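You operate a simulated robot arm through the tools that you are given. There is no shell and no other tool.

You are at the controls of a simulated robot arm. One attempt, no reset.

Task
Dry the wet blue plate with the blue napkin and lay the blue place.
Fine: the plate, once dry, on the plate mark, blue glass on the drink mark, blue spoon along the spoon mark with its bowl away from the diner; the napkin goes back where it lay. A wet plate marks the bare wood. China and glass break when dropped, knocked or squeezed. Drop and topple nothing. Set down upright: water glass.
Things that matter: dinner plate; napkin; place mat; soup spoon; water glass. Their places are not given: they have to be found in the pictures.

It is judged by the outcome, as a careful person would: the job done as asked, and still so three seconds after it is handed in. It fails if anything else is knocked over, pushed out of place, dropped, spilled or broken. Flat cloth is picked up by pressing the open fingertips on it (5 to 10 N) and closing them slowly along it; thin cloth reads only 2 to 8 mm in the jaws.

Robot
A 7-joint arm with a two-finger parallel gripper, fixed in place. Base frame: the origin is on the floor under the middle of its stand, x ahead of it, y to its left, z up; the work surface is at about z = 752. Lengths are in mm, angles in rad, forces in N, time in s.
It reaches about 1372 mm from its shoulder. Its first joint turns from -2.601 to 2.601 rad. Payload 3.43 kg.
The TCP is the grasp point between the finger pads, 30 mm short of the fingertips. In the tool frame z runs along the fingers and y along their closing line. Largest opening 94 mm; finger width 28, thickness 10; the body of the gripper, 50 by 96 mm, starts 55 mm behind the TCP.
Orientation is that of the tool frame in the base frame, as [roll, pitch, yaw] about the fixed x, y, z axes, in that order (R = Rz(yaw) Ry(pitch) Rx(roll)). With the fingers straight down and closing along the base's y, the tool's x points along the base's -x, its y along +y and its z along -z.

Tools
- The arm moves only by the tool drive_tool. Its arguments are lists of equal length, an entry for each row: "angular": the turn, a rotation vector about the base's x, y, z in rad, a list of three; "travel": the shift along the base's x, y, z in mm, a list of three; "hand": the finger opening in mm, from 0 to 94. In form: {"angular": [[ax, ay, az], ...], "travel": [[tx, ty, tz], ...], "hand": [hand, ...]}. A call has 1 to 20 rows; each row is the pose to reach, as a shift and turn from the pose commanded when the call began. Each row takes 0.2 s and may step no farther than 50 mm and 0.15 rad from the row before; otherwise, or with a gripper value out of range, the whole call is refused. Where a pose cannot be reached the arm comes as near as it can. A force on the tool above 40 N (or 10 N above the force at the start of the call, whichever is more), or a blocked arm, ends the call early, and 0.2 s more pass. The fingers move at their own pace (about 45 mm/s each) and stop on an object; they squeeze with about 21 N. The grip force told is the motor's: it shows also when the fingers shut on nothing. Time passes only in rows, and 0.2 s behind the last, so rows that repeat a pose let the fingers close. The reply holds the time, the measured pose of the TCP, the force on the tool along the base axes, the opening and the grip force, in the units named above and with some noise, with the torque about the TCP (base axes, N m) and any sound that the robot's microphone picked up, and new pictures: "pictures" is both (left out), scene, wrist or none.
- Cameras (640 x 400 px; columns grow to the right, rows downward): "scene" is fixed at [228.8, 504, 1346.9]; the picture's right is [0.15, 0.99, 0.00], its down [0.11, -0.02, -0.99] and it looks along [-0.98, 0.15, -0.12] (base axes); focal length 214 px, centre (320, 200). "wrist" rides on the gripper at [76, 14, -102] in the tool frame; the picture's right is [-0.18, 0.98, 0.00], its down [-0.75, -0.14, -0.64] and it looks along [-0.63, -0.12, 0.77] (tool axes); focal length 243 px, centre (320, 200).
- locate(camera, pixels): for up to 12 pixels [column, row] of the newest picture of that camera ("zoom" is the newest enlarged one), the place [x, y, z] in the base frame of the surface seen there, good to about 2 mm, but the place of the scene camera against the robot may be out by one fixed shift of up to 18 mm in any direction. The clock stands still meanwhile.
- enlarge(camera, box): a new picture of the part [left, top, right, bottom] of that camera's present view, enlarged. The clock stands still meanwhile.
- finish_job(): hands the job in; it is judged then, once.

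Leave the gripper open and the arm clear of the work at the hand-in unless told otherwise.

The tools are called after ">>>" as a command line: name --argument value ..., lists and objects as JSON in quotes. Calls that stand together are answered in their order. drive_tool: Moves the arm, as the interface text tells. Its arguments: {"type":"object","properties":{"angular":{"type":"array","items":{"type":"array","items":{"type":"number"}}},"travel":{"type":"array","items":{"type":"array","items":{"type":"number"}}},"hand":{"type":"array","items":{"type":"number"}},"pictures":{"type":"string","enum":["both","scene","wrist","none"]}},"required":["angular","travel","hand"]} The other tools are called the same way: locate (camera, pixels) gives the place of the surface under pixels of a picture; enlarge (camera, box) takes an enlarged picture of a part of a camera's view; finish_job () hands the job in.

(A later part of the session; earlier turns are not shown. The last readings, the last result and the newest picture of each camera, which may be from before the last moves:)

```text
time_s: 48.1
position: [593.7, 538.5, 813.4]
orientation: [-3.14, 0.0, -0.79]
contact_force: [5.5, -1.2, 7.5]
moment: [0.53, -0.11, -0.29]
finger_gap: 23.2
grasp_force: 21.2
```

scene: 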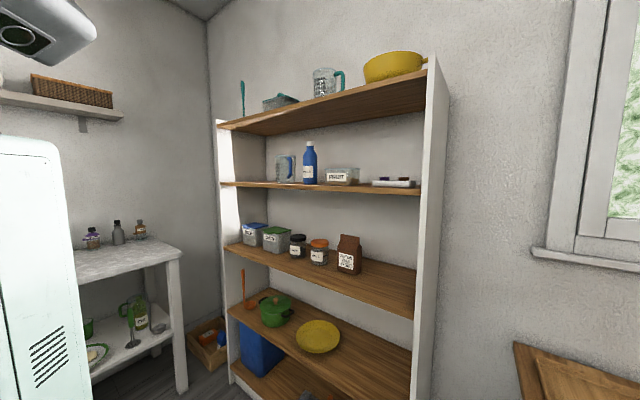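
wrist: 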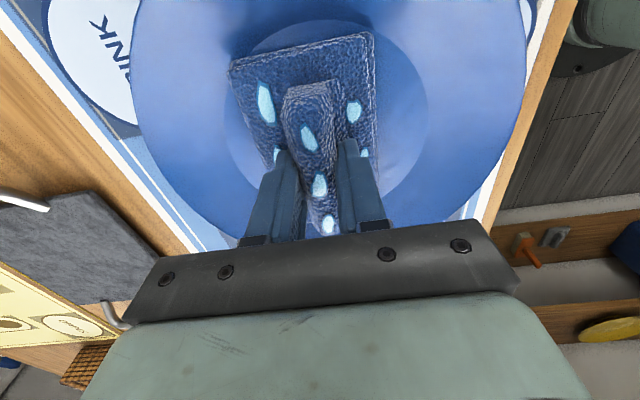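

No drops are visible around the pad any more. I'll do one more gentle stroke pair for margin, then lift off and step aside to inspect the plate.

>>> drive_tool --angular '[[0, 0, 0], [0, 0, 0], [0, 0, 0], [0, 0, 0], [0, 0, 0], [0, 0, 0], [0, 0, 0], [0, 0, 0], [0, 0, 0], [0, 0, 0], [0, 0, 0], [0, 0, 0], [0, 0, 0], [0, 0, 0]]' --travel '[[-3, -3, 0], [-6, -6, 0.1], [-3, -3, 0], [0, 0, 0], [2, 2, 0], [0, 0, 0], [0, 0, 4], [0, 0, 20], [0, 0, 50], [0, 0, 85], [22, 15, 110], [52, 35, 125], [82, 55, 135], [110, 75, 140]]' --hand '[0, 0, 0, 0, 0, 0, 0, 0, 0, 0, 0, 0, 0, 0]' --pictures "wrist"

>>> enlarge --camera "wrist" --box '[220, 0, 560, 200]'

```text
time_s: 51.1
position: [704.5, 612.5, 956.1]
orientation: [3.14, 0.0, -0.788]
contact_force: [0.2, -0.4, -0.7]
moment: [0.01, -0.01, 0.01]
finger_gap: 23.2
grasp_force: 21.1
```

wrist: 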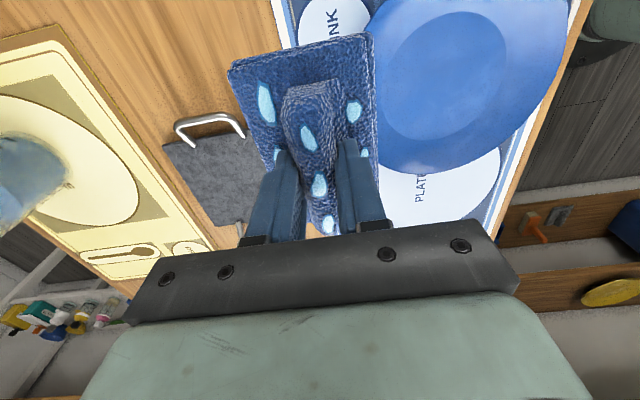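

```text
1.88 times, centred on (390, 100) of wrist
```

zoom: 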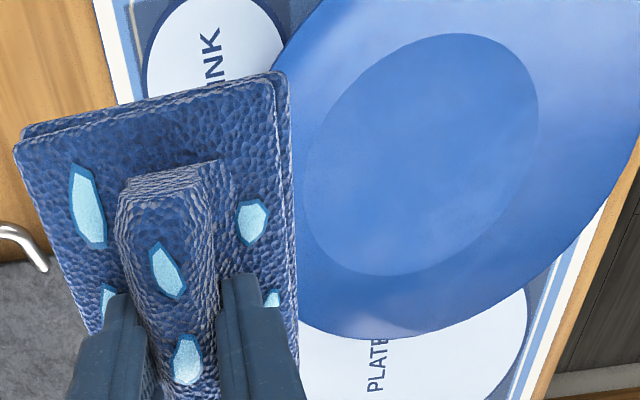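

The plate is dry with no drops left. Now I'll carry the napkin back to exactly where it lay (grip pose [261.7, 783.9], same yaw), high above everything, and hover with the pad about 16 mm above the wood.

>>> drive_tool --angular '[[0, 0, 0], [0, 0, 0], [0, 0, 0], [0, 0, 0], [0, 0, 0], [0, 0, 0], [0, 0, 0], [0, 0, 0], [0, 0, 0], [0, 0, 0], [0, 0, 0], [0, 0, 0], [0, 0, 0], [0, 0, 0], [0, 0, 0], [0, 0, 0], [0, 0, 0]]' --travel '[[-37, 14, 0], [-74, 28, 0], [-111, 43, 0], [-148, 57, 0], [-185, 71, 0], [-222, 85, 0], [-259, 100, 0], [-296, 114, 0], [-333, 128, 0], [-370, 142, 0], [-407, 156, 0], [-442.4, 170, 0], [-442.4, 170, -30], [-442.4, 170, -65], [-442.4, 170, -100], [-442.4, 170, -125], [-442.4, 170, -140]]' --hand '[0, 0, 0, 0, 0, 0, 0, 0, 0, 0, 0, 0, 0, 0, 0, 0, 0]' --pictures "wrist"

```text
time_s: 54.8
position: [260.6, 782.7, 812.7]
orientation: [3.139, 0.001, -0.786]
contact_force: [0.4, -0.4, -0.5]
moment: [0.01, -0.02, 0.0]
finger_gap: 23.2
grasp_force: 21.3
```

wrist: 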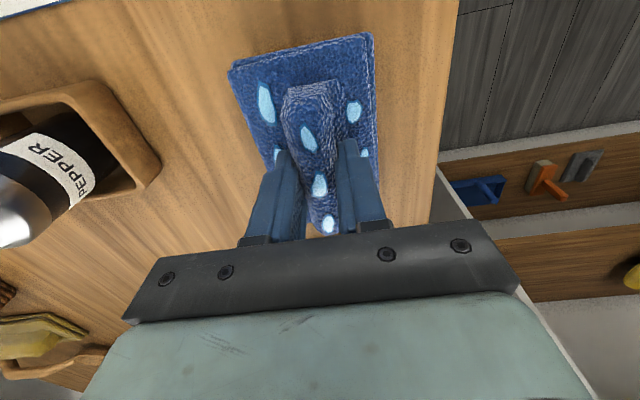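

I'm hovering just above its place. I'll lower gently until contact.

>>> drive_tool --angular '[[0, 0, 0], [0, 0, 0], [0, 0, 0], [0, 0, 0], [0, 0, 0]]' --travel '[[0, 0, -6], [0, 0, -10], [0, 0, -12], [0, 0, -13], [0, 0, -14]]' --hand '[0, 0, 0, 0, 0]' --pictures "none"

```text
time_s: 56.0
position: [260.3, 783.0, 801.2]
orientation: [3.141, 0.0, -0.787]
contact_force: [0.8, 0.0, -0.1]
moment: [-0.03, -0.01, -0.03]
finger_gap: 22.8
grasp_force: 20.9
```

>>> drive_tool --angular '[[0, 0, 0], [0, 0, 0], [0, 0, 0]]' --travel '[[0, 0, -1], [0, 0, -1.8], [0, 0, -2.5]]' --hand '[0, 0, 0]' --pictures "none"

```text
time_s: 56.8
position: [260.9, 782.8, 798.3]
orientation: [3.139, -0.001, -0.788]
contact_force: [-0.8, -0.7, -1.0]
moment: [0.02, 0.0, 0.02]
finger_gap: 23.0
grasp_force: 20.8
```

There's still no contact at 798.3, since the pad slid up a little in the jaws. I'll lower further in small steps.

>>> drive_tool --angular '[[0, 0, 0], [0, 0, 0], [0, 0, 0]]' --travel '[[0, 0, -0.7], [0, 0, -1.4], [0, 0, -2]]' --hand '[0, 0, 0]' --pictures "none"

```text
time_s: 57.5
position: [261.7, 783.4, 795.7]
orientation: [3.139, -0.001, -0.786]
contact_force: [0.3, -0.5, -0.3]
moment: [-0.02, -0.02, -0.01]
finger_gap: 23.1
grasp_force: 20.4
```

>>> drive_tool --angular '[[0, 0, 0], [0, 0, 0], [0, 0, 0]]' --travel '[[0, 0, -0.6], [0, 0, -1.2], [0, 0, -1.8]]' --hand '[0, 0, 0]' --pictures "wrist"

```text
time_s: 58.4
position: [260.7, 783.6, 794.6]
orientation: [-3.141, 0.0, -0.786]
contact_force: [0.4, 1.9, 5.2]
moment: [-0.17, -0.22, 0.03]
finger_gap: 23.2
grasp_force: 21.2
```

wrist: 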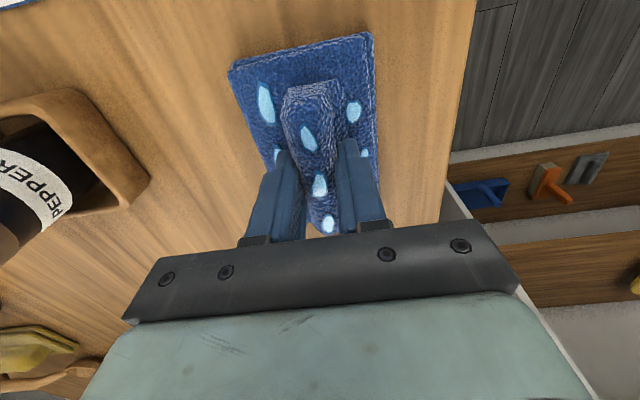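

Contact reads 5 N. I'll open the fingers gradually, easing up slightly, then lift straight up.

>>> drive_tool --angular '[[0, 0, 0], [0, 0, 0], [0, 0, 0], [0, 0, 0], [0, 0, 0], [0, 0, 0], [0, 0, 0], [0, 0, 0], [0, 0, 0]]' --travel '[[0, 0, 0.3], [0, 0, 0.6], [0, 0, 1], [0, 0, 2], [0, 0, 4], [0, 0, 15], [0, 0, 40], [0, 0, 75], [0, 0, 110]]' --hand '[26, 32, 40, 48, 54, 54, 54, 54, 54]' --pictures "wrist"

```text
time_s: 60.4
position: [262.7, 784.4, 905.3]
orientation: [3.14, 0.0, -0.786]
contact_force: [0.4, 0.9, -0.6]
moment: [-0.01, 0.01, -0.02]
finger_gap: 53.8
grasp_force: 0.1
```

wrist: 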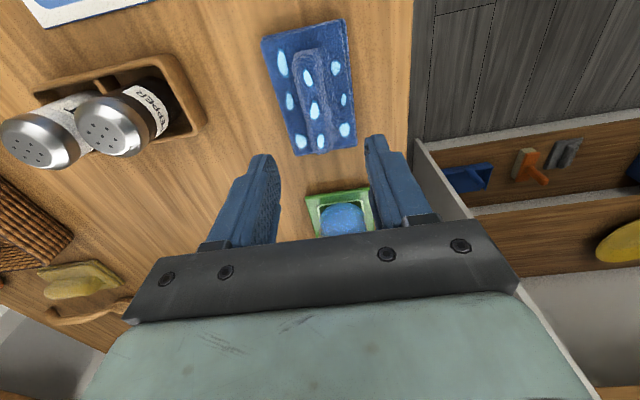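

The napkin lies back almost exactly where it was. I'll check its corners against the first measurements (pad originally n 710–773, t 312–430, centre ≈[261.6, 784.8]).

>>> locate --camera "wrist" --pixels '[[264, 42], [344, 22], [354, 146], [296, 153], [290, 95], [346, 90], [309, 65], [315, 120], [302, 25], [330, 150]]'

>>> enlarge --camera "wrist" --box '[230, 0, 430, 170]'

```text
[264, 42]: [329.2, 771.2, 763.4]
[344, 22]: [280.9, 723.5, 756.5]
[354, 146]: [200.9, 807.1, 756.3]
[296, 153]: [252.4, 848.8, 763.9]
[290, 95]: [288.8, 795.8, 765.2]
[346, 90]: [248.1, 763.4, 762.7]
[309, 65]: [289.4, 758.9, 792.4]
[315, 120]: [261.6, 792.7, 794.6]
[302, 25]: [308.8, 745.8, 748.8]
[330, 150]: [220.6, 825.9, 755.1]
```

```text
2.35 times, centred on (330, 85) of wrist
```

zoom: 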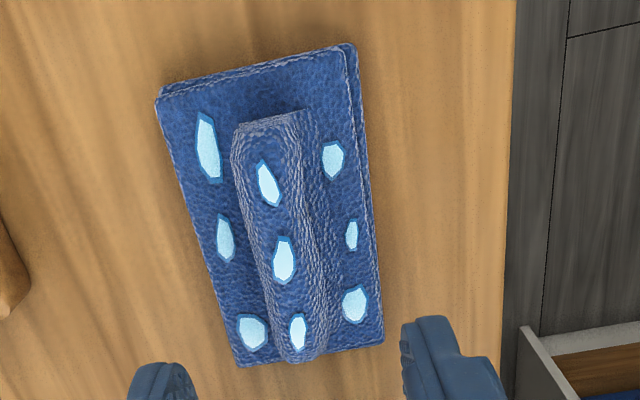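

The napkin is back within about 5 mm of its original spot, with the same orientation. Next is the plate. I'll go back over the mat with the fingers open to measure the plate and its mark.

>>> drive_tool --angular '[[0, 0, 0], [0, 0, -0.112], [0, 0, -0.224], [0, 0, -0.336], [0, 0, -0.448], [0, 0, -0.56], [0, 0, -0.672], [0, 0, -0.784], [0, 0, -0.896], [0, 0, -1.008], [0, 0, -1.12], [0, 0, -1.232], [0, 0, -1.344], [0, 0, -1.456], [0, 0, -1.571]]' --travel '[[0, 0, 40], [20, -15, 60], [40, -30, 80], [60, -46, 100], [80, -62, 120], [100, -78, 140], [120, -94, 150], [140, -110, 160], [160, -126, 160], [180, -142, 160], [200, -158, 160], [220, -174, 160], [240, -190, 160], [260, -208, 160], [280, -224, 160]]' --hand '[54, 54, 54, 54, 54, 54, 54, 54, 54, 54, 54, 54, 54, 54, 54]' --pictures "wrist"

```text
time_s: 63.5
position: [540.3, 558.6, 1064.9]
orientation: [3.141, -0.001, -2.36]
contact_force: [0.1, -0.4, 0.0]
moment: [-0.01, 0.02, -0.03]
finger_gap: 53.8
grasp_force: 0.0
```

wrist: 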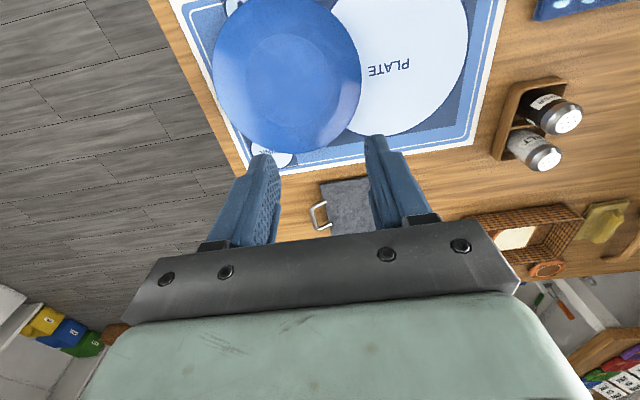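

Now I'll measure the plate rim and the PLATE circle's edge with the mat corners.

>>> locate --camera "wrist" --pixels '[[466, 35], [468, 10], [461, 70], [441, 112], [400, 134], [370, 125], [335, 8], [246, 175], [473, 144], [400, 66], [375, 70], [405, 60]]'

>>> locate --camera "wrist" --pixels '[[214, 70], [217, 45], [225, 100], [246, 132], [275, 149], [310, 150], [345, 125], [359, 90], [360, 60], [350, 30], [290, 75], [232, 10]]'

```text
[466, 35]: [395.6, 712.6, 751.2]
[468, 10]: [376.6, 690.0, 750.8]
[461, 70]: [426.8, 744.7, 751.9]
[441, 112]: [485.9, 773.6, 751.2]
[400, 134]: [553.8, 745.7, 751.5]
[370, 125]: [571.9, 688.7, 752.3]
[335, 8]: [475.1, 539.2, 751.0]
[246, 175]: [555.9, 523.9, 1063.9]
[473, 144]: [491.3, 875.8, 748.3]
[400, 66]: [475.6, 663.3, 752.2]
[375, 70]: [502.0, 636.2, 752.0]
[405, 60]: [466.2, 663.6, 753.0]
```

```text
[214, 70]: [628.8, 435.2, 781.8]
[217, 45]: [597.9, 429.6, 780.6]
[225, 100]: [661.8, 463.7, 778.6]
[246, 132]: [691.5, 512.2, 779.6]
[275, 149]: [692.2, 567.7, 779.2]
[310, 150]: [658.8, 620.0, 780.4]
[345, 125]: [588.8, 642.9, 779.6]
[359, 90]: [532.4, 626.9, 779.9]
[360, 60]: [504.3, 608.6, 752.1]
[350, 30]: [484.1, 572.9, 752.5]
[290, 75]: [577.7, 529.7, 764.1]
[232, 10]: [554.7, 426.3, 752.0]
```

The circle picks are inconsistent, so I'll enlarge that part for accurate edges.

>>> enlarge --camera "wrist" --box '[200, 0, 500, 188]'

```text
2.13 times, centred on (350, 94) of wrist
```

zoom: 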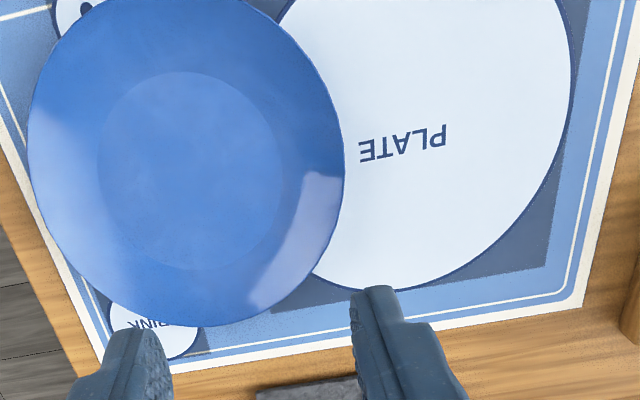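

>>> locate --camera "zoom" --pixels '[[573, 60], [570, 100], [556, 150], [531, 203], [490, 248], [440, 278], [325, 277], [285, 13], [568, 20], [582, 306], [101, 362], [638, 60]]'

>>> locate --camera "zoom" --pixels '[[29, 150], [33, 190], [50, 245], [90, 295], [150, 322], [215, 322], [280, 290], [325, 235], [344, 160], [335, 100], [295, 40], [55, 60]]'

```text
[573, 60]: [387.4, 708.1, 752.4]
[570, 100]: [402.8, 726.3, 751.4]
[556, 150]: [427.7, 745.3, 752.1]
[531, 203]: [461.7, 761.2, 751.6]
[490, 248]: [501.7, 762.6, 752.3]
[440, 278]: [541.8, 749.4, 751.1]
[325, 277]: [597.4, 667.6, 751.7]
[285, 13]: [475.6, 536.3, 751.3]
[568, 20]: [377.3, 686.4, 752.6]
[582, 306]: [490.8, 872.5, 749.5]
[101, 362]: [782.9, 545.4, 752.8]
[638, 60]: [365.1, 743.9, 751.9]
```

```text
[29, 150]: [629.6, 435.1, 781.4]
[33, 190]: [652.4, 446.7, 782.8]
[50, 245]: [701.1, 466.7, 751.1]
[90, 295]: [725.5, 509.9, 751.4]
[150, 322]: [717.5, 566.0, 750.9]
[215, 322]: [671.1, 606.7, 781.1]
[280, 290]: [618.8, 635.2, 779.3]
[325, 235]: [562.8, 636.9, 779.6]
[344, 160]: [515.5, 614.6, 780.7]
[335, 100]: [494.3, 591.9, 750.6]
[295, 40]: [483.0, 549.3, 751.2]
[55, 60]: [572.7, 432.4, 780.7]
```

The fits give a plate mark centre of [485, 650] (r≈113) and a plate now at [591.5, 537] (R≈108). Only a 155 mm shift along the mat is needed, staying on the mat throughout. The rim is shallow (20° slope), so pinching one side would make the plate droop. Instead I'll slide it gently with both fingertips as a cradle from the far (+x, −y) side. First I'll turn the tool at a height (yaw −1.6) to a start point behind the plate.

>>> drive_tool --angular '[[0, 0, -0.107], [0, 0, -0.214], [0, 0, -0.32], [0, 0, -0.427], [0, 0, -0.534], [0, 0, -0.64], [0, 0, -0.747], [0, 0, -0.854], [0, 0, -0.96], [0, 0, -1.067], [0, 0, -1.174], [0, 0, -1.28], [0, 0, -1.387], [0, 0, -1.494], [0, 0, -1.6]]' --travel '[[10, -9, -8], [20, -18, -16], [31, -26, -24], [41, -35, -32], [51, -44, -40], [62, -53, -48], [72, -61, -56], [82, -70, -64], [93, -79, -72], [103, -87, -80], [113, -96, -88], [123, -105, -96], [134, -113, -104], [144, -122, -110], [154, -131, -115]]' --hand '[60, 60, 60, 60, 60, 60, 60, 60, 60, 60, 60, 60, 60, 60, 60]' --pictures "wrist"

```text
time_s: 66.8
position: [694.8, 428.4, 948.2]
orientation: [3.141, -0.001, 2.324]
contact_force: [0.4, 0.5, 0.4]
moment: [0.01, -0.03, 0.03]
finger_gap: 59.9
grasp_force: 0.0
```

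wrist: 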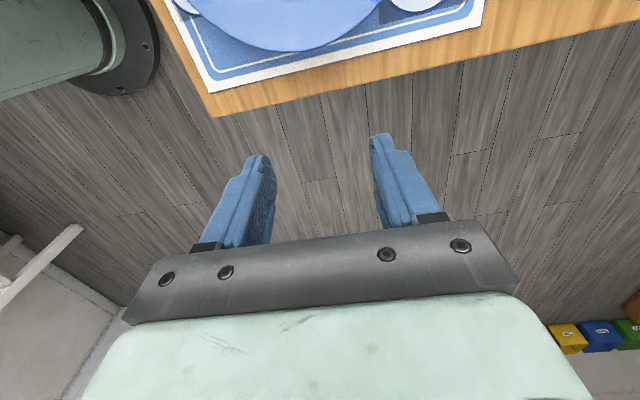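

That's reachable, and the plate rim is at the top of the picture. I'll descend to TCP z=793 (tips at 763, above the mat, rim at about 778) and look.

>>> drive_tool --angular '[[0, 0, 0], [0, 0, 0], [0, 0, 0], [0, 0, 0], [0, 0, 0], [0, 0, 0]]' --travel '[[0, 0, -35], [0, 0, -70], [0, 0, -105], [0, 0, -135], [0, 0, -148], [0, 0, -156]]' --hand '[60, 60, 60, 60, 60, 60]' --pictures "wrist"

```text
time_s: 68.2
position: [694.2, 428.1, 792.6]
orientation: [3.14, 0.001, 2.325]
contact_force: [-0.1, 0.5, -0.4]
moment: [-0.05, 0.02, 0.01]
finger_gap: 59.9
grasp_force: 0.1
```

wrist: 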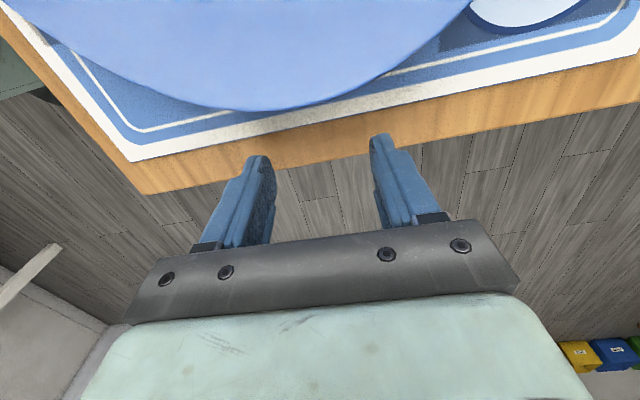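

I'll check the near rim points in this view to make sure I'm centred behind the plate.

>>> locate --camera "wrist" --pixels '[[100, 65], [150, 90], [200, 103], [255, 108], [310, 102], [360, 85], [410, 52], [450, 18], [255, 175], [378, 150]]'

```text
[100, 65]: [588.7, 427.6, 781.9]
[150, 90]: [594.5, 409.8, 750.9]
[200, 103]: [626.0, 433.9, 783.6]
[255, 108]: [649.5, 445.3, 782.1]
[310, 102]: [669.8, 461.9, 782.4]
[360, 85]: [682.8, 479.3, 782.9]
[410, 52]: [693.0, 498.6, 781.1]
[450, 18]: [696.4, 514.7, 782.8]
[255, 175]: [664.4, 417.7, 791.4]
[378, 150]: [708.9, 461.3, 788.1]
```

The plate centre is confirmed at [591.4, 536.8], R=108.5. I'll approach slowly along p=(-0.686, 0.728); contact is expected after about 32 mm.

>>> drive_tool --angular '[[0, 0, 0], [0, 0, 0], [0, 0, 0], [0, 0, 0], [0, 0, 0], [0, 0, 0], [0, 0, 0], [0, 0, 0]]' --travel '[[-6.9, 7.3, 0], [-13.7, 14.6, 0], [-17.8, 18.9, 0], [-19.9, 21.1, 0], [-21.3, 22.6, 0], [-22.6, 24, 0], [-24, 25.5, 0], [-25.4, 26.9, 0]]' --hand '[60, 60, 60, 60, 60, 60, 60, 60]' --pictures "wrist"

```text
time_s: 70.0
position: [668.6, 454.8, 793.1]
orientation: [3.139, 0.001, 2.324]
contact_force: [0.7, -1.7, 1.5]
moment: [-0.05, 0.0, 0.07]
finger_gap: 60.4
grasp_force: 0.0
```

wrist: 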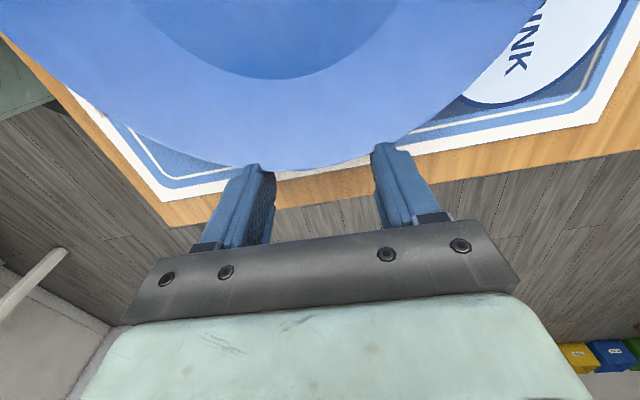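

Contact has begun at about 1.8 N. I'll push the plate slowly 50 mm along p and check.

>>> drive_tool --angular '[[0, 0, 0], [0, 0, 0], [0, 0, 0], [0, 0, 0], [0, 0, 0], [0, 0, 0], [0, 0, 0], [0, 0, 0], [0, 0, 0], [0, 0, 0], [0, 0, 0], [0, 0, 0]]' --travel '[[-1, 1.1, 0], [-2.7, 2.9, 0], [-5.5, 5.8, 0], [-8.9, 9.5, 0], [-12.3, 13.1, 0], [-15.8, 16.7, 0], [-19.2, 20.4, 0], [-22.6, 24, 0], [-26, 27.6, 0], [-29.5, 31.3, 0], [-32.9, 34.9, 0], [-34.3, 36.4, 0]]' --hand '[60, 60, 60, 60, 60, 60, 60, 60, 60, 60, 60, 60]' --pictures "wrist"

```text
time_s: 71.4
position: [658.4, 467.4, 794.2]
orientation: [3.137, 0.016, 2.319]
contact_force: [6.5, -6.6, 0.7]
moment: [-0.01, -0.03, 0.02]
finger_gap: 61.7
grasp_force: 1.3
stopped in row 7: the force on the tool passed its limit at 47 N (the readings are from after the stop); the commanded pose is now the measured one
```

wrist: 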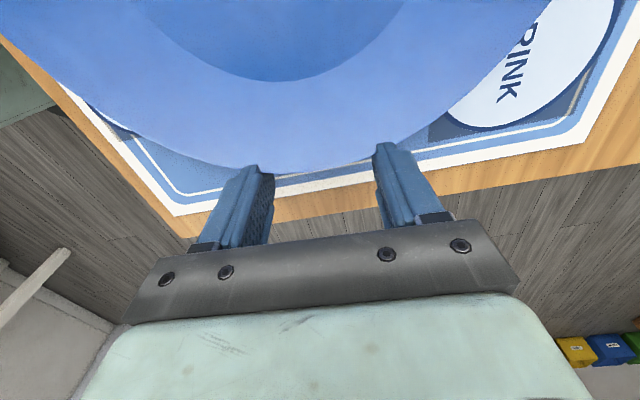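

The push met 47 N and stopped after about 12 mm, with a residual of 9 N. I must see whether the plate or the mat moved, so I'll check the rim and mat edges.

>>> locate --camera "wrist" --pixels '[[130, 130], [190, 158], [240, 168], [300, 172], [350, 165], [400, 145], [450, 100], [174, 215], [160, 190], [582, 143], [400, 162], [170, 235]]'

>>> enlarge --camera "wrist" --box '[60, 60, 480, 260]'

```text
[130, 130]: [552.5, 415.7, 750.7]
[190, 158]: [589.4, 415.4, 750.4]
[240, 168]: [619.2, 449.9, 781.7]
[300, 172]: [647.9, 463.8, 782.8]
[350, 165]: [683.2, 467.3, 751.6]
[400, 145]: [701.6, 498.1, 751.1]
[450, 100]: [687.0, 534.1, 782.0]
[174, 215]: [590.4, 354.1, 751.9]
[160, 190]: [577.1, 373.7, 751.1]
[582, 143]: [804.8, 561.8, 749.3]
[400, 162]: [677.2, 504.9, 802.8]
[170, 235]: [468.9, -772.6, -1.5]
```

```text
1.52 times, centred on (270, 160) of wrist
```

zoom: 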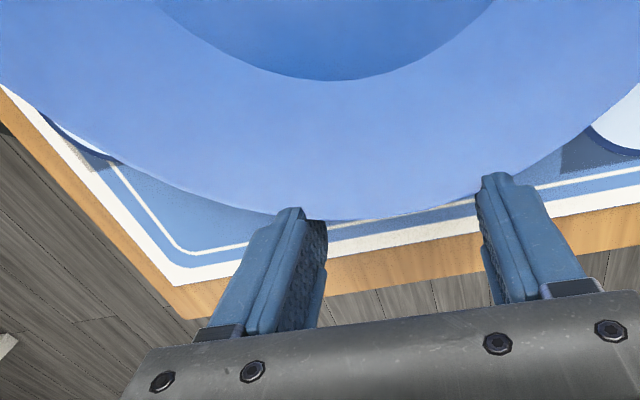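

The mat hasn't moved; the plate slid about 17 mm and is now near [580.5, 551]. I'll probe with very slow small pushes to see the real sliding resistance.

>>> drive_tool --angular '[[0, 0, 0], [0, 0, 0], [0, 0, 0]]' --travel '[[-0.3, 0.35, 0], [-0.7, 0.7, 0], [-1, 1.1, 0]]' --hand '[60, 60, 60]' --pictures "none"

```text
time_s: 72.2
position: [658.5, 468.2, 793.8]
orientation: [3.139, 0.018, 2.319]
contact_force: [21.2, -18.6, 3.0]
moment: [-0.21, -0.18, -0.02]
finger_gap: 62.0
grasp_force: 1.7
```

Resistance is 28 N for almost no motion, so something is holding the plate. I won't force it. I'll back off gently and look from above to see why.

>>> drive_tool --angular '[[0, 0, 0], [0, 0, 0], [0, 0, 0], [0, 0, 0], [0, 0, 0], [0, 0, 0], [0, 0, 0], [0, 0, 0]]' --travel '[[1.5, -1.6, 0], [4, -4.3, 0], [10, -11, 0], [20, -21, 0], [20, -21, 40], [20, -21, 85], [0, 0, 130], [-20, 20, 170]]' --hand '[60, 60, 60, 60, 60, 60, 60, 60]' --pictures "wrist"

>>> enlarge --camera "wrist" --box '[100, 0, 540, 260]'

```text
refused: row 7 steps farther than a row can; nothing moved
```

```text
1.45 times, centred on (320, 130) of wrist
```

zoom: 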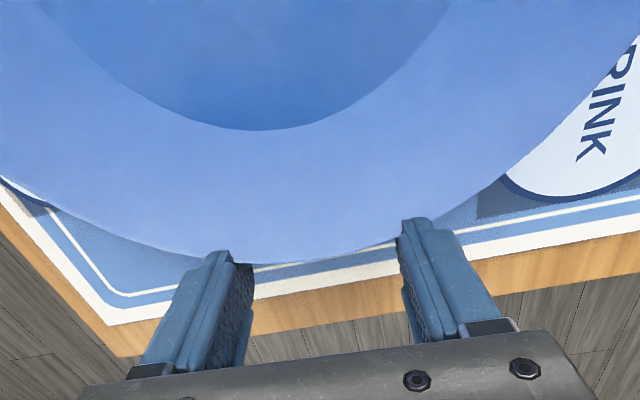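

The call was refused for too long a step. I'll repeat it with smaller rows.

>>> drive_tool --angular '[[0, 0, 0], [0, 0, 0], [0, 0, 0], [0, 0, 0], [0, 0, 0], [0, 0, 0], [0, 0, 0], [0, 0, 0], [0, 0, 0]]' --travel '[[1.5, -1.6, 0], [4, -4.3, 0], [10, -11, 0], [20, -21, 0], [20, -21, 40], [20, -21, 80], [10, -10, 115], [-5, 5, 150], [-20, 20, 180]]' --hand '[60, 60, 60, 60, 60, 60, 60, 60, 60]' --pictures "wrist"

>>> enlarge --camera "wrist" --box '[100, 0, 540, 260]'

```text
time_s: 74.2
position: [634.6, 489.2, 973.4]
orientation: [3.139, 0.012, 2.32]
contact_force: [0.3, 0.4, -0.1]
moment: [0.04, -0.01, -0.02]
finger_gap: 60.1
grasp_force: 0.0
```

wrist: 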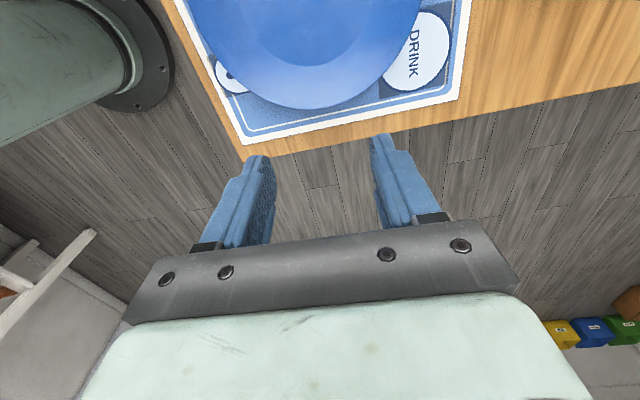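

```text
1.45 times, centred on (320, 130) of wrist
```

zoom: 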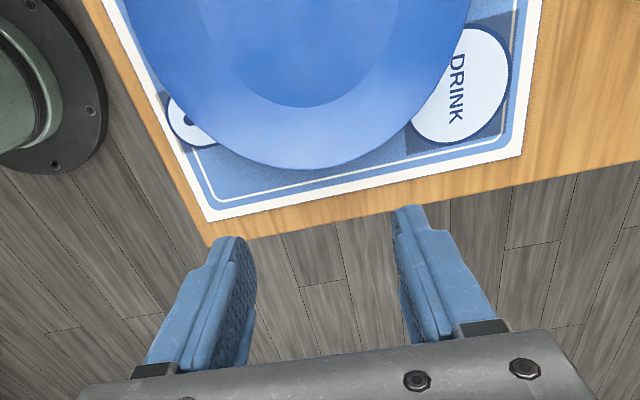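

>>> locate --camera "wrist" --pixels '[[204, 40], [235, 80], [265, 98], [300, 106], [340, 103], [375, 85], [400, 55], [415, 20], [244, 143], [459, 98], [302, 75], [415, 60]]'

```text
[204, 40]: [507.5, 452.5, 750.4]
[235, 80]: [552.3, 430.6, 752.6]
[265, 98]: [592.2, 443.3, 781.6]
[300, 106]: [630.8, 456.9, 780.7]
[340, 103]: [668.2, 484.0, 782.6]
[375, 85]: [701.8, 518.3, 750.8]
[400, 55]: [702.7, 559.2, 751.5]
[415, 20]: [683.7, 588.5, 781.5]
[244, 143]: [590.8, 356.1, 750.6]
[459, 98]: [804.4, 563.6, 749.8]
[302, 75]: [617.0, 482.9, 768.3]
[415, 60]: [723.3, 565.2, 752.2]
```

The mat hasn't moved (its AB edge is on the same line) and nothing visible blocks the plate. It just grips the mat too firmly for pushing at rim height. Rather than force it, I'll lift by pinching the rim with the hand tilted low, from the robot's side where the gripper body hangs past the table edge. First I'll locate the grey-green post at the left, the table edge and the mat edge.

>>> locate --camera "wrist" --pixels '[[60, 60], [130, 40], [150, 90], [20, 120], [243, 158], [225, 115], [200, 60], [350, 148], [238, 128], [215, 80], [80, 240], [20, 310]]'

```text
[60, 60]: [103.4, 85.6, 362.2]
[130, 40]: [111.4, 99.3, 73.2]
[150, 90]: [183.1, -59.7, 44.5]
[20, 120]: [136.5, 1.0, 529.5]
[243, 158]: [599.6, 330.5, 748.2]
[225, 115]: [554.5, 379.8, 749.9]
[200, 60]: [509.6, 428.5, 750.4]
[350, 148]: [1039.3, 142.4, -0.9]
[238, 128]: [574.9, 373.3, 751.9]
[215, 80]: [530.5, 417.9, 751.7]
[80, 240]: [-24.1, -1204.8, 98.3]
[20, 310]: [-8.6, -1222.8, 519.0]
```

The table edge is at n≈660, the mat edge at 670, and the near rim at about n=692, so the hand can sit off the table edge. I'll move back to [430, 400, 950], then test tilting the hand toward the plate at that safe height.

>>> drive_tool --angular '[[0.003, 0.003, 0.01], [0.006, 0.006, 0.02], [0.009, 0.008, 0.036], [0.009, 0.008, 0.036], [0.009, 0.008, 0.036], [0.009, 0.008, 0.036], [0.009, 0.008, 0.036]]' --travel '[[-29, -13, -3], [-58, -26, -6], [-88, -38, -10], [-117, -51, -13], [-146, -64, -16], [-175, -77, -20], [-204.6, -89.2, -23]]' --hand '[60, 60, 60, 60, 60, 60, 60]' --pictures "none"

>>> drive_tool --angular '[[0.057, -0.057, 0], [0.113, -0.113, 0], [0.17, -0.17, 0], [0.226, -0.226, 0], [0.283, -0.283, 0], [0.339, -0.339, 0], [0.396, -0.396, 0], [0.453, -0.453, 0], [0.509, -0.509, 0], [0.566, -0.566, 0]]' --travel '[[0, 0, 0], [0, 0, 0], [0, 0, 0], [0, 0, 0], [0, 0, 0], [0, 0, 0], [0, 0, 0], [0, 0, 0], [0, 0, 0], [0, 0, 0]]' --hand '[60, 60, 60, 60, 60, 60, 60, 60, 60, 60]' --pictures "wrist"

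```text
time_s: 75.8
position: [433.5, 400.2, 948.1]
orientation: [3.139, -0.001, 2.357]
contact_force: [0.1, 0.4, 0.4]
moment: [-0.02, 0.0, -0.05]
finger_gap: 60.1
grasp_force: 0.2
```

```text
time_s: 78.0
position: [494.2, 462.7, 966.3]
orientation: [2.337, 0.001, 2.355]
contact_force: [0.3, -0.6, 0.7]
moment: [-0.02, -0.01, 0.01]
finger_gap: 60.1
grasp_force: 0.0
out of reach, approached as far as the arm can: row 5, 6, 7, 8, 9, 10
```

wrist: 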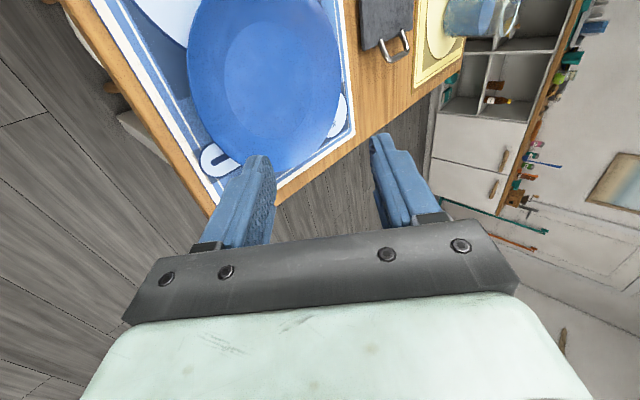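

Tilting straight out from the robot runs out of room, because the wrist gets too near the base. I'll approach the rim from the −y side instead (hand pointing along v≈(0.21, 0.98)), where the wrist stays further out. First the yaw at height, then more tilt.

>>> drive_tool --angular '[[0, 0, 0.096], [0, 0, 0.192], [0, 0, 0.288], [0, 0, 0.384], [0, 0, 0.48], [0, 0, 0.576]]' --travel '[[8, -22, -4], [16, -44, -8], [24, -66, -12], [31, -88, -16], [36, -105, -20], [41, -113, -24]]' --hand '[60, 60, 60, 60, 60, 60]' --pictures "none"

>>> drive_tool --angular '[[0.076, -0.016, 0], [0.151, -0.032, 0], [0.227, -0.048, 0], [0.303, -0.064, 0], [0.379, -0.081, 0]]' --travel '[[0, 0, -6], [0, 0, -12], [0, 0, -20], [0, 0, -28], [0, 0, -36]]' --hand '[60, 60, 60, 60, 60]' --pictures "wrist"

```text
time_s: 79.4
position: [533.5, 350.3, 946.2]
orientation: [2.338, 0.001, 2.936]
contact_force: [-0.3, 0.4, -0.3]
moment: [-0.01, 0.0, 0.05]
finger_gap: 59.8
grasp_force: 0.0
out of reach, approached as far as the arm can: row 1, 2, 3, 4, 5
```

```text
time_s: 80.6
position: [564.0, 361.7, 908.5]
orientation: [1.948, 0.0, 2.932]
contact_force: [0.0, 0.2, 0.8]
moment: [0.02, -0.01, 0.0]
finger_gap: 60.1
grasp_force: 0.0
out of reach, approached as far as the arm can: row 1, 2, 3, 4, 5
```

wrist: 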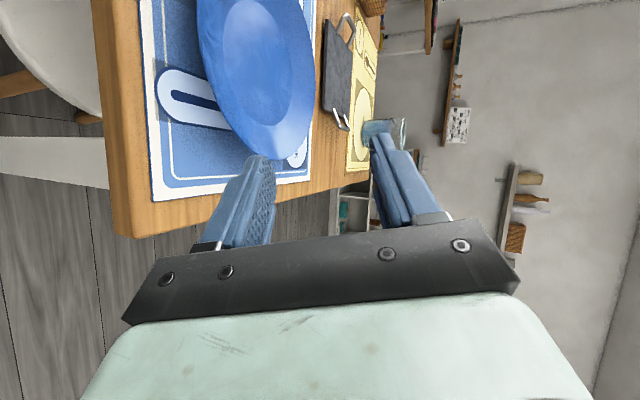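

The hand is now at α≈21.6° below horizontal. I'll yaw 0.3 rad further so there's reach margin at the final place too (hand pointing along v≈(−0.09, 1.0)), set α to about 24°, and go to a pre-approach point beyond the near rim at [596, 378].

>>> drive_tool --angular '[[0, 0, 0.099], [0, 0, 0.198], [0, 0, 0.297]]' --travel '[[11, 6, 0], [22, 12, 0], [32, 16.6, 0]]' --hand '[60, 60, 50]' --pictures "none"

>>> drive_tool --angular '[[-0.021, -0.002, 0], [-0.042, -0.004, 0]]' --travel '[[0, 0, -4], [0, 0, -8]]' --hand '[40, 30]' --pictures "wrist"

```text
time_s: 81.4
position: [594.8, 378.7, 910.1]
orientation: [1.95, -0.001, -3.053]
contact_force: [-0.7, -0.6, 0.0]
moment: [0.0, 0.01, -0.03]
finger_gap: 50.0
grasp_force: 0.2
```

```text
time_s: 82.0
position: [596.7, 379.4, 902.1]
orientation: [1.994, 0.002, -3.057]
contact_force: [0.7, 0.1, 0.4]
moment: [-0.01, -0.02, -0.01]
finger_gap: 30.0
grasp_force: 0.1
```

wrist: 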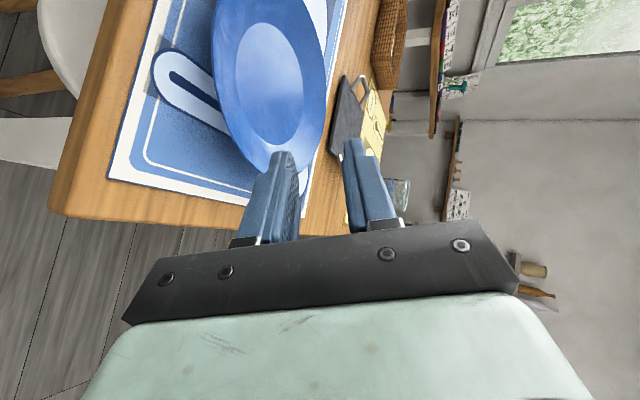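

Reachable. A pale chair appears at upper left (60,60), so I'll check where it is, and refine the near rim position in this view.

>>> locate --camera "wrist" --pixels '[[70, 60], [90, 20], [45, 140], [60, 85], [40, 85], [235, 155], [255, 165], [222, 120], [270, 172], [300, 150], [320, 110], [190, 90]]'

>>> enlarge --camera "wrist" --box '[140, 0, 400, 240]'

```text
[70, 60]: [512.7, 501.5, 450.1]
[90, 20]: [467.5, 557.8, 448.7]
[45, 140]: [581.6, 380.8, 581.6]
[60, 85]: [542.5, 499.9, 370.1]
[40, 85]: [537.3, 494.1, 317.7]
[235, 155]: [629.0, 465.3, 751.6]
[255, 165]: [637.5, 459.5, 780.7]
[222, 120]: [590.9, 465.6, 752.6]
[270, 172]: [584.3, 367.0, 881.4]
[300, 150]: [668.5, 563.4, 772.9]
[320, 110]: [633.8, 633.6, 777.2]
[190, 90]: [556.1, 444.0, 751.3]
```

```text
1.67 times, centred on (270, 120) of wrist
```

zoom: 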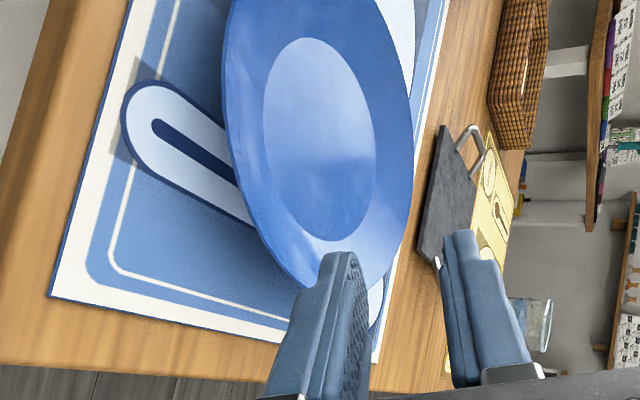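

No obstruction at hand height. I'll set the opening to 24 mm and descend to the pre-approach height (TCP z≈808), then view.

>>> drive_tool --angular '[[0, 0, 0], [0, 0, 0], [0, 0, 0], [0, 0, 0]]' --travel '[[0, -1, -30], [0, -1, -60], [0, -1, -80], [0, -1, -94]]' --hand '[28, 26, 24, 24]' --pictures "wrist"

>>> enlarge --camera "wrist" --box '[140, 0, 400, 240]'

```text
time_s: 83.0
position: [597.7, 379.7, 807.4]
orientation: [1.992, 0.003, -3.055]
contact_force: [-0.9, 0.5, -0.9]
moment: [-0.02, 0.02, -0.01]
finger_gap: 24.1
grasp_force: 0.1
```

wrist: 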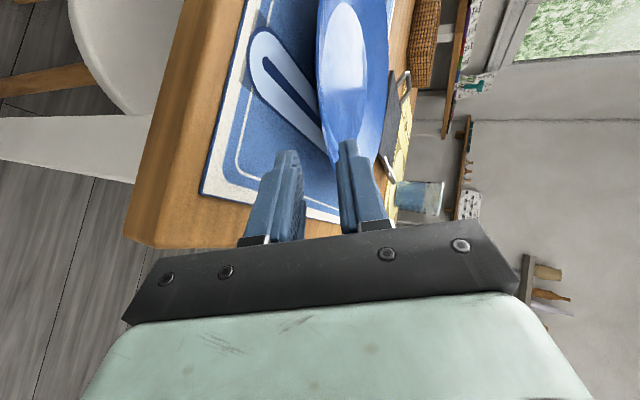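

```text
1.67 times, centred on (270, 120) of wrist
```

zoom: 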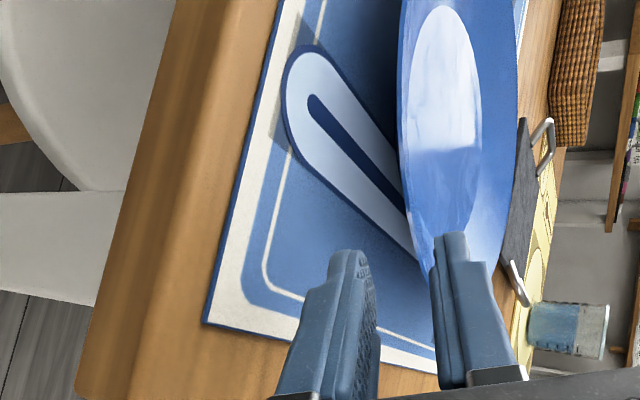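

I'll locate rim points near the fingers in the zoomed picture to verify alignment.

>>> locate --camera "zoom" --pixels '[[400, 100], [402, 150], [405, 200], [412, 240], [420, 265], [428, 285], [430, 230], [350, 255], [450, 240], [495, 270], [515, 200], [440, 180]]'

```text
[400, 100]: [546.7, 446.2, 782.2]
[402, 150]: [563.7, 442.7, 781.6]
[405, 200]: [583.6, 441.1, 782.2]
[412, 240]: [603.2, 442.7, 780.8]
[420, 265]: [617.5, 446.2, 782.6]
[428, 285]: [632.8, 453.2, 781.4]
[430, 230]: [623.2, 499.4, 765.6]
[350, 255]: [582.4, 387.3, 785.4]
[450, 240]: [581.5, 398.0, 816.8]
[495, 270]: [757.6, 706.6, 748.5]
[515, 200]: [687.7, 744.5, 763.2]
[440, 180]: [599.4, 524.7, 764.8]
```

Plate centre refined to [582.8, 549.5], rim top at 782. Alignment is right. I'll set the opening to 18 mm and advance along the finger direction partway, until the tips are just short of the rim.

>>> drive_tool --angular '[[0, 0, 0], [0, 0, 0], [0, 0, 0], [0, 0, 0]]' --travel '[[0, 0, 1], [-1, 10, -3.2], [-2, 20, -7.4], [-2.5, 29, -11]]' --hand '[18, 18, 18, 18]' --pictures "wrist"

>>> enlarge --camera "wrist" --box '[180, 20, 400, 220]'

```text
time_s: 84.0
position: [594.6, 407.6, 797.2]
orientation: [1.994, 0.001, -3.055]
contact_force: [-0.8, 0.9, 0.0]
moment: [0.02, -0.01, -0.03]
finger_gap: 17.6
grasp_force: 0.0
```

wrist: 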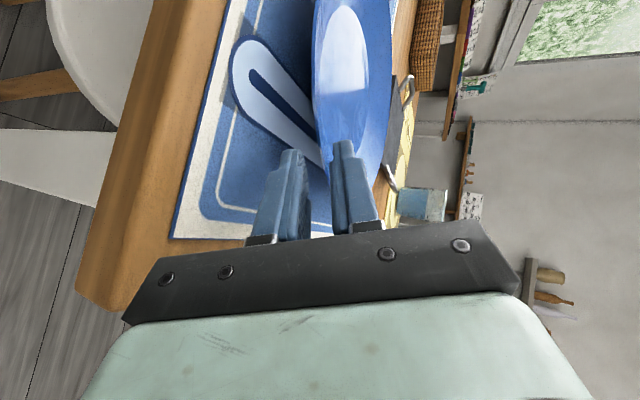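

```text
2.00 times, centred on (290, 120) of wrist
```

zoom: 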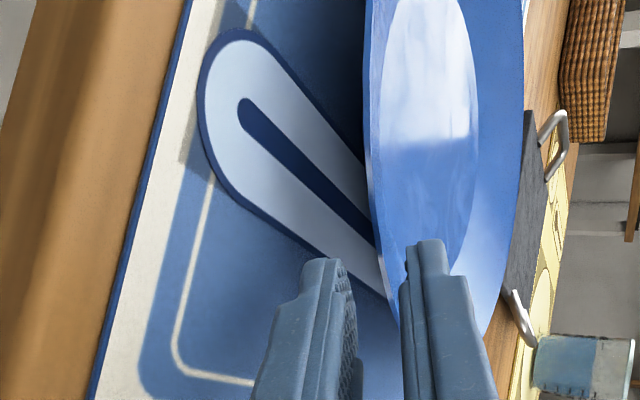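

The rim edge lines up between the two fingers. I'll advance slowly the remaining 25 mm along the finger direction.

>>> drive_tool --angular '[[0, 0, 0], [0, 0, 0], [0, 0, 0], [0, 0, 0], [0, 0, 0], [0, 0, 0]]' --travel '[[-0.3, 4, -1.8], [-0.6, 8, -3.6], [-0.9, 12, -5.5], [-1.2, 16, -7.3], [-1.5, 20, -9.1], [-1.8, 23, -10.5]]' --hand '[18, 18, 18, 18, 18, 18]' --pictures "wrist"

>>> enlarge --camera "wrist" --box '[180, 20, 400, 220]'

```text
time_s: 85.4
position: [593.3, 429.3, 786.3]
orientation: [1.994, 0.001, -3.055]
contact_force: [0.0, -0.2, -0.1]
moment: [-0.01, 0.01, -0.04]
finger_gap: 18.0
grasp_force: 0.0
```

wrist: 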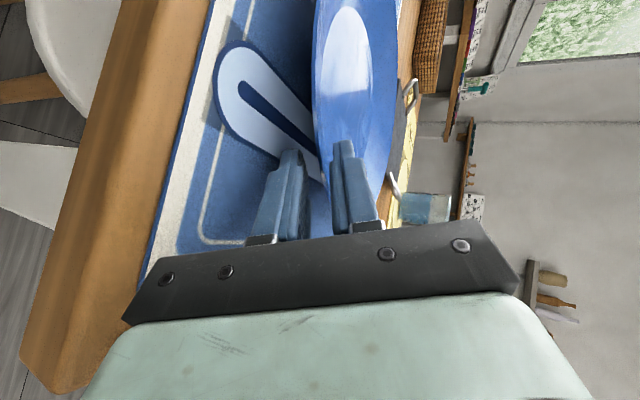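

```text
2.00 times, centred on (290, 120) of wrist
```

zoom: 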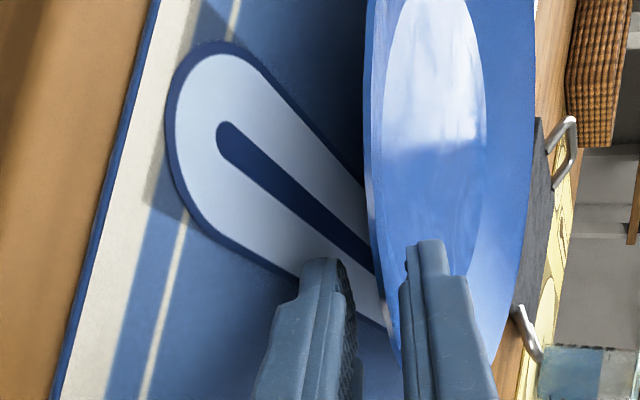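

The rim is between the fingers with no contact. I'll advance 4 mm more for overlap, then close slowly on the rim.

>>> drive_tool --angular '[[0, 0, 0], [0, 0, 0]]' --travel '[[-0.2, 2, -0.9], [-0.3, 3.7, -1.6]]' --hand '[18, 18]' --pictures "none"

>>> drive_tool --angular '[[0, 0, 0], [0, 0, 0], [0, 0, 0], [0, 0, 0]]' --travel '[[0, 0, 0], [0, 0, 0], [0, 0, 0], [0, 0, 0]]' --hand '[16, 14, 12, 10]' --pictures "none"

```text
time_s: 86.0
position: [592.9, 432.5, 784.8]
orientation: [1.994, 0.002, -3.054]
contact_force: [-1.3, -0.1, -0.1]
moment: [0.01, 0.0, 0.03]
finger_gap: 17.9
grasp_force: 0.0
```

```text
time_s: 87.0
position: [592.5, 433.8, 785.2]
orientation: [1.99, 0.0, -3.055]
contact_force: [0.7, 2.2, 3.2]
moment: [0.08, -0.06, 0.0]
finger_gap: 11.6
grasp_force: 1.1
```

The upper finger touched first (fz +3 N at 11.6 mm opening). I'll reopen a little, raise the hand 3 mm to centre on the rim, and close again.

>>> drive_tool --angular '[[0, 0, 0], [0, 0, 0], [0, 0, 0], [0, 0, 0], [0, 0, 0], [0, 0, 0]]' --travel '[[0, 0, 0], [0, 0, 1.5], [0, 0, 3], [0, 0, 3], [0, 0, 3], [0, 0, 3]]' --hand '[15, 15, 15, 12, 10, 8.5]' --pictures "none"

```text
time_s: 88.4
position: [592.6, 433.2, 788.2]
orientation: [1.994, 0.002, -3.055]
contact_force: [-0.4, -0.1, 0.7]
moment: [0.03, 0.03, 0.0]
finger_gap: 8.6
grasp_force: 0.3
```

>>> drive_tool --angular '[[0, 0, 0], [0, 0, 0], [0, 0, 0]]' --travel '[[0, 0, 0], [0, 0, 0], [0, 0, 0]]' --hand '[7.5, 6.8, 6]' --pictures "none"

```text
time_s: 89.2
position: [592.8, 433.8, 787.7]
orientation: [1.993, 0.001, -3.055]
contact_force: [-0.2, 1.6, 2.7]
moment: [0.07, -0.04, 0.02]
finger_gap: 7.9
grasp_force: 1.6
```

The upper finger touches again at 7.9 mm. I'll raise 1 mm and keep closing gently.

>>> drive_tool --angular '[[0, 0, 0], [0, 0, 0], [0, 0, 0], [0, 0, 0]]' --travel '[[0, 0, 0.6], [0, 0, 1.2], [0, 0, 1.2], [0, 0, 1.2]]' --hand '[7.5, 7, 6, 5]' --pictures "none"

```text
time_s: 90.2
position: [592.5, 432.2, 788.1]
orientation: [1.993, 0.003, -3.054]
contact_force: [-0.6, -0.7, -0.4]
moment: [-0.3, -0.07, -0.01]
finger_gap: 6.1
grasp_force: 21.8
```

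The rim is pinched (gap 6.1 mm, grip 21.8 N). I'll lift in small steps and read the weight.

>>> drive_tool --angular '[[0, 0, 0], [0, 0, 0], [0, 0, 0], [0, 0, 0]]' --travel '[[0, 0, 1], [0, 0, 2], [0, 0, 3], [0, 0, 4]]' --hand '[2, 2, 2, 2]' --pictures "wrist"

```text
time_s: 91.2
position: [592.0, 432.6, 792.2]
orientation: [1.993, 0.0, -3.056]
contact_force: [-1.4, -0.1, -3.5]
moment: [-0.39, -0.05, 0.01]
finger_gap: 6.1
grasp_force: 21.2
```

wrist: 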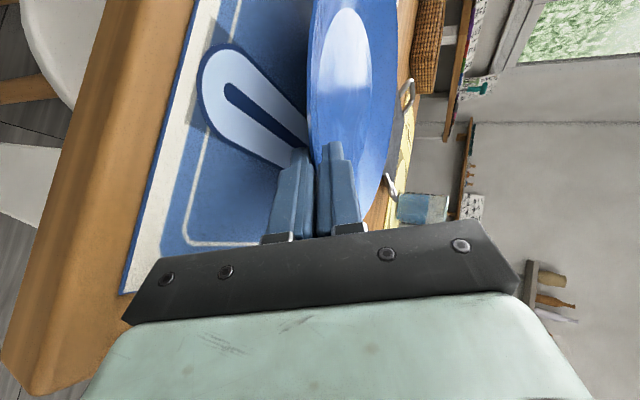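

The force on the tool is −3.5 N with 0.39 N·m, consistent with holding the whole plate (about 0.36 kg) at its rim. I'll lift a bit more and look.

>>> drive_tool --angular '[[0, 0, 0], [0, 0, 0], [0, 0, 0], [0, 0, 0]]' --travel '[[0, 0, 3], [0, 0, 6], [0, 0, 9], [0, 0, 12]]' --hand '[0, 0, 0, 0]' --pictures "wrist"

>>> enlarge --camera "wrist" --box '[180, 0, 430, 220]'

```text
time_s: 92.2
position: [592.9, 433.4, 805.1]
orientation: [1.993, 0.0, -3.054]
contact_force: [0.2, 0.2, -3.1]
moment: [-0.44, -0.03, 0.03]
finger_gap: 6.6
grasp_force: 20.6
```

wrist: 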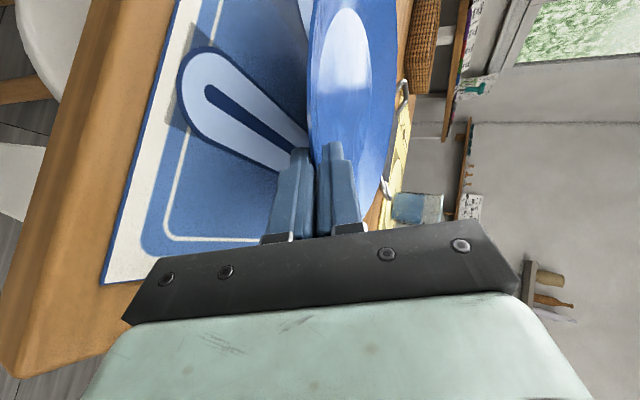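

```text
1.82 times, centred on (305, 110) of wrist
```

zoom: 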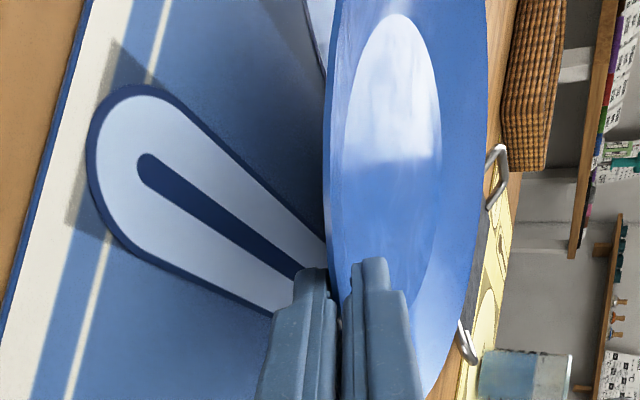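

Held with about 3 N weight. I'll check the far rim's height for tilt before moving.

>>> locate --camera "zoom" --pixels '[[327, 120], [326, 180], [345, 10], [480, 10], [485, 100], [478, 200], [450, 320], [395, 100], [400, 200], [420, 30]]'

```text
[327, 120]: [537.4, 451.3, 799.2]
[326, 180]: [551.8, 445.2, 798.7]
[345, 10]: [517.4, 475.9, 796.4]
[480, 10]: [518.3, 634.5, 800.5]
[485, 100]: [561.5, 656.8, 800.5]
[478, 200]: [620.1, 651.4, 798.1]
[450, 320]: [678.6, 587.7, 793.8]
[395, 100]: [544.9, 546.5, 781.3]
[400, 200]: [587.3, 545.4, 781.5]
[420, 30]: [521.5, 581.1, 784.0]
```

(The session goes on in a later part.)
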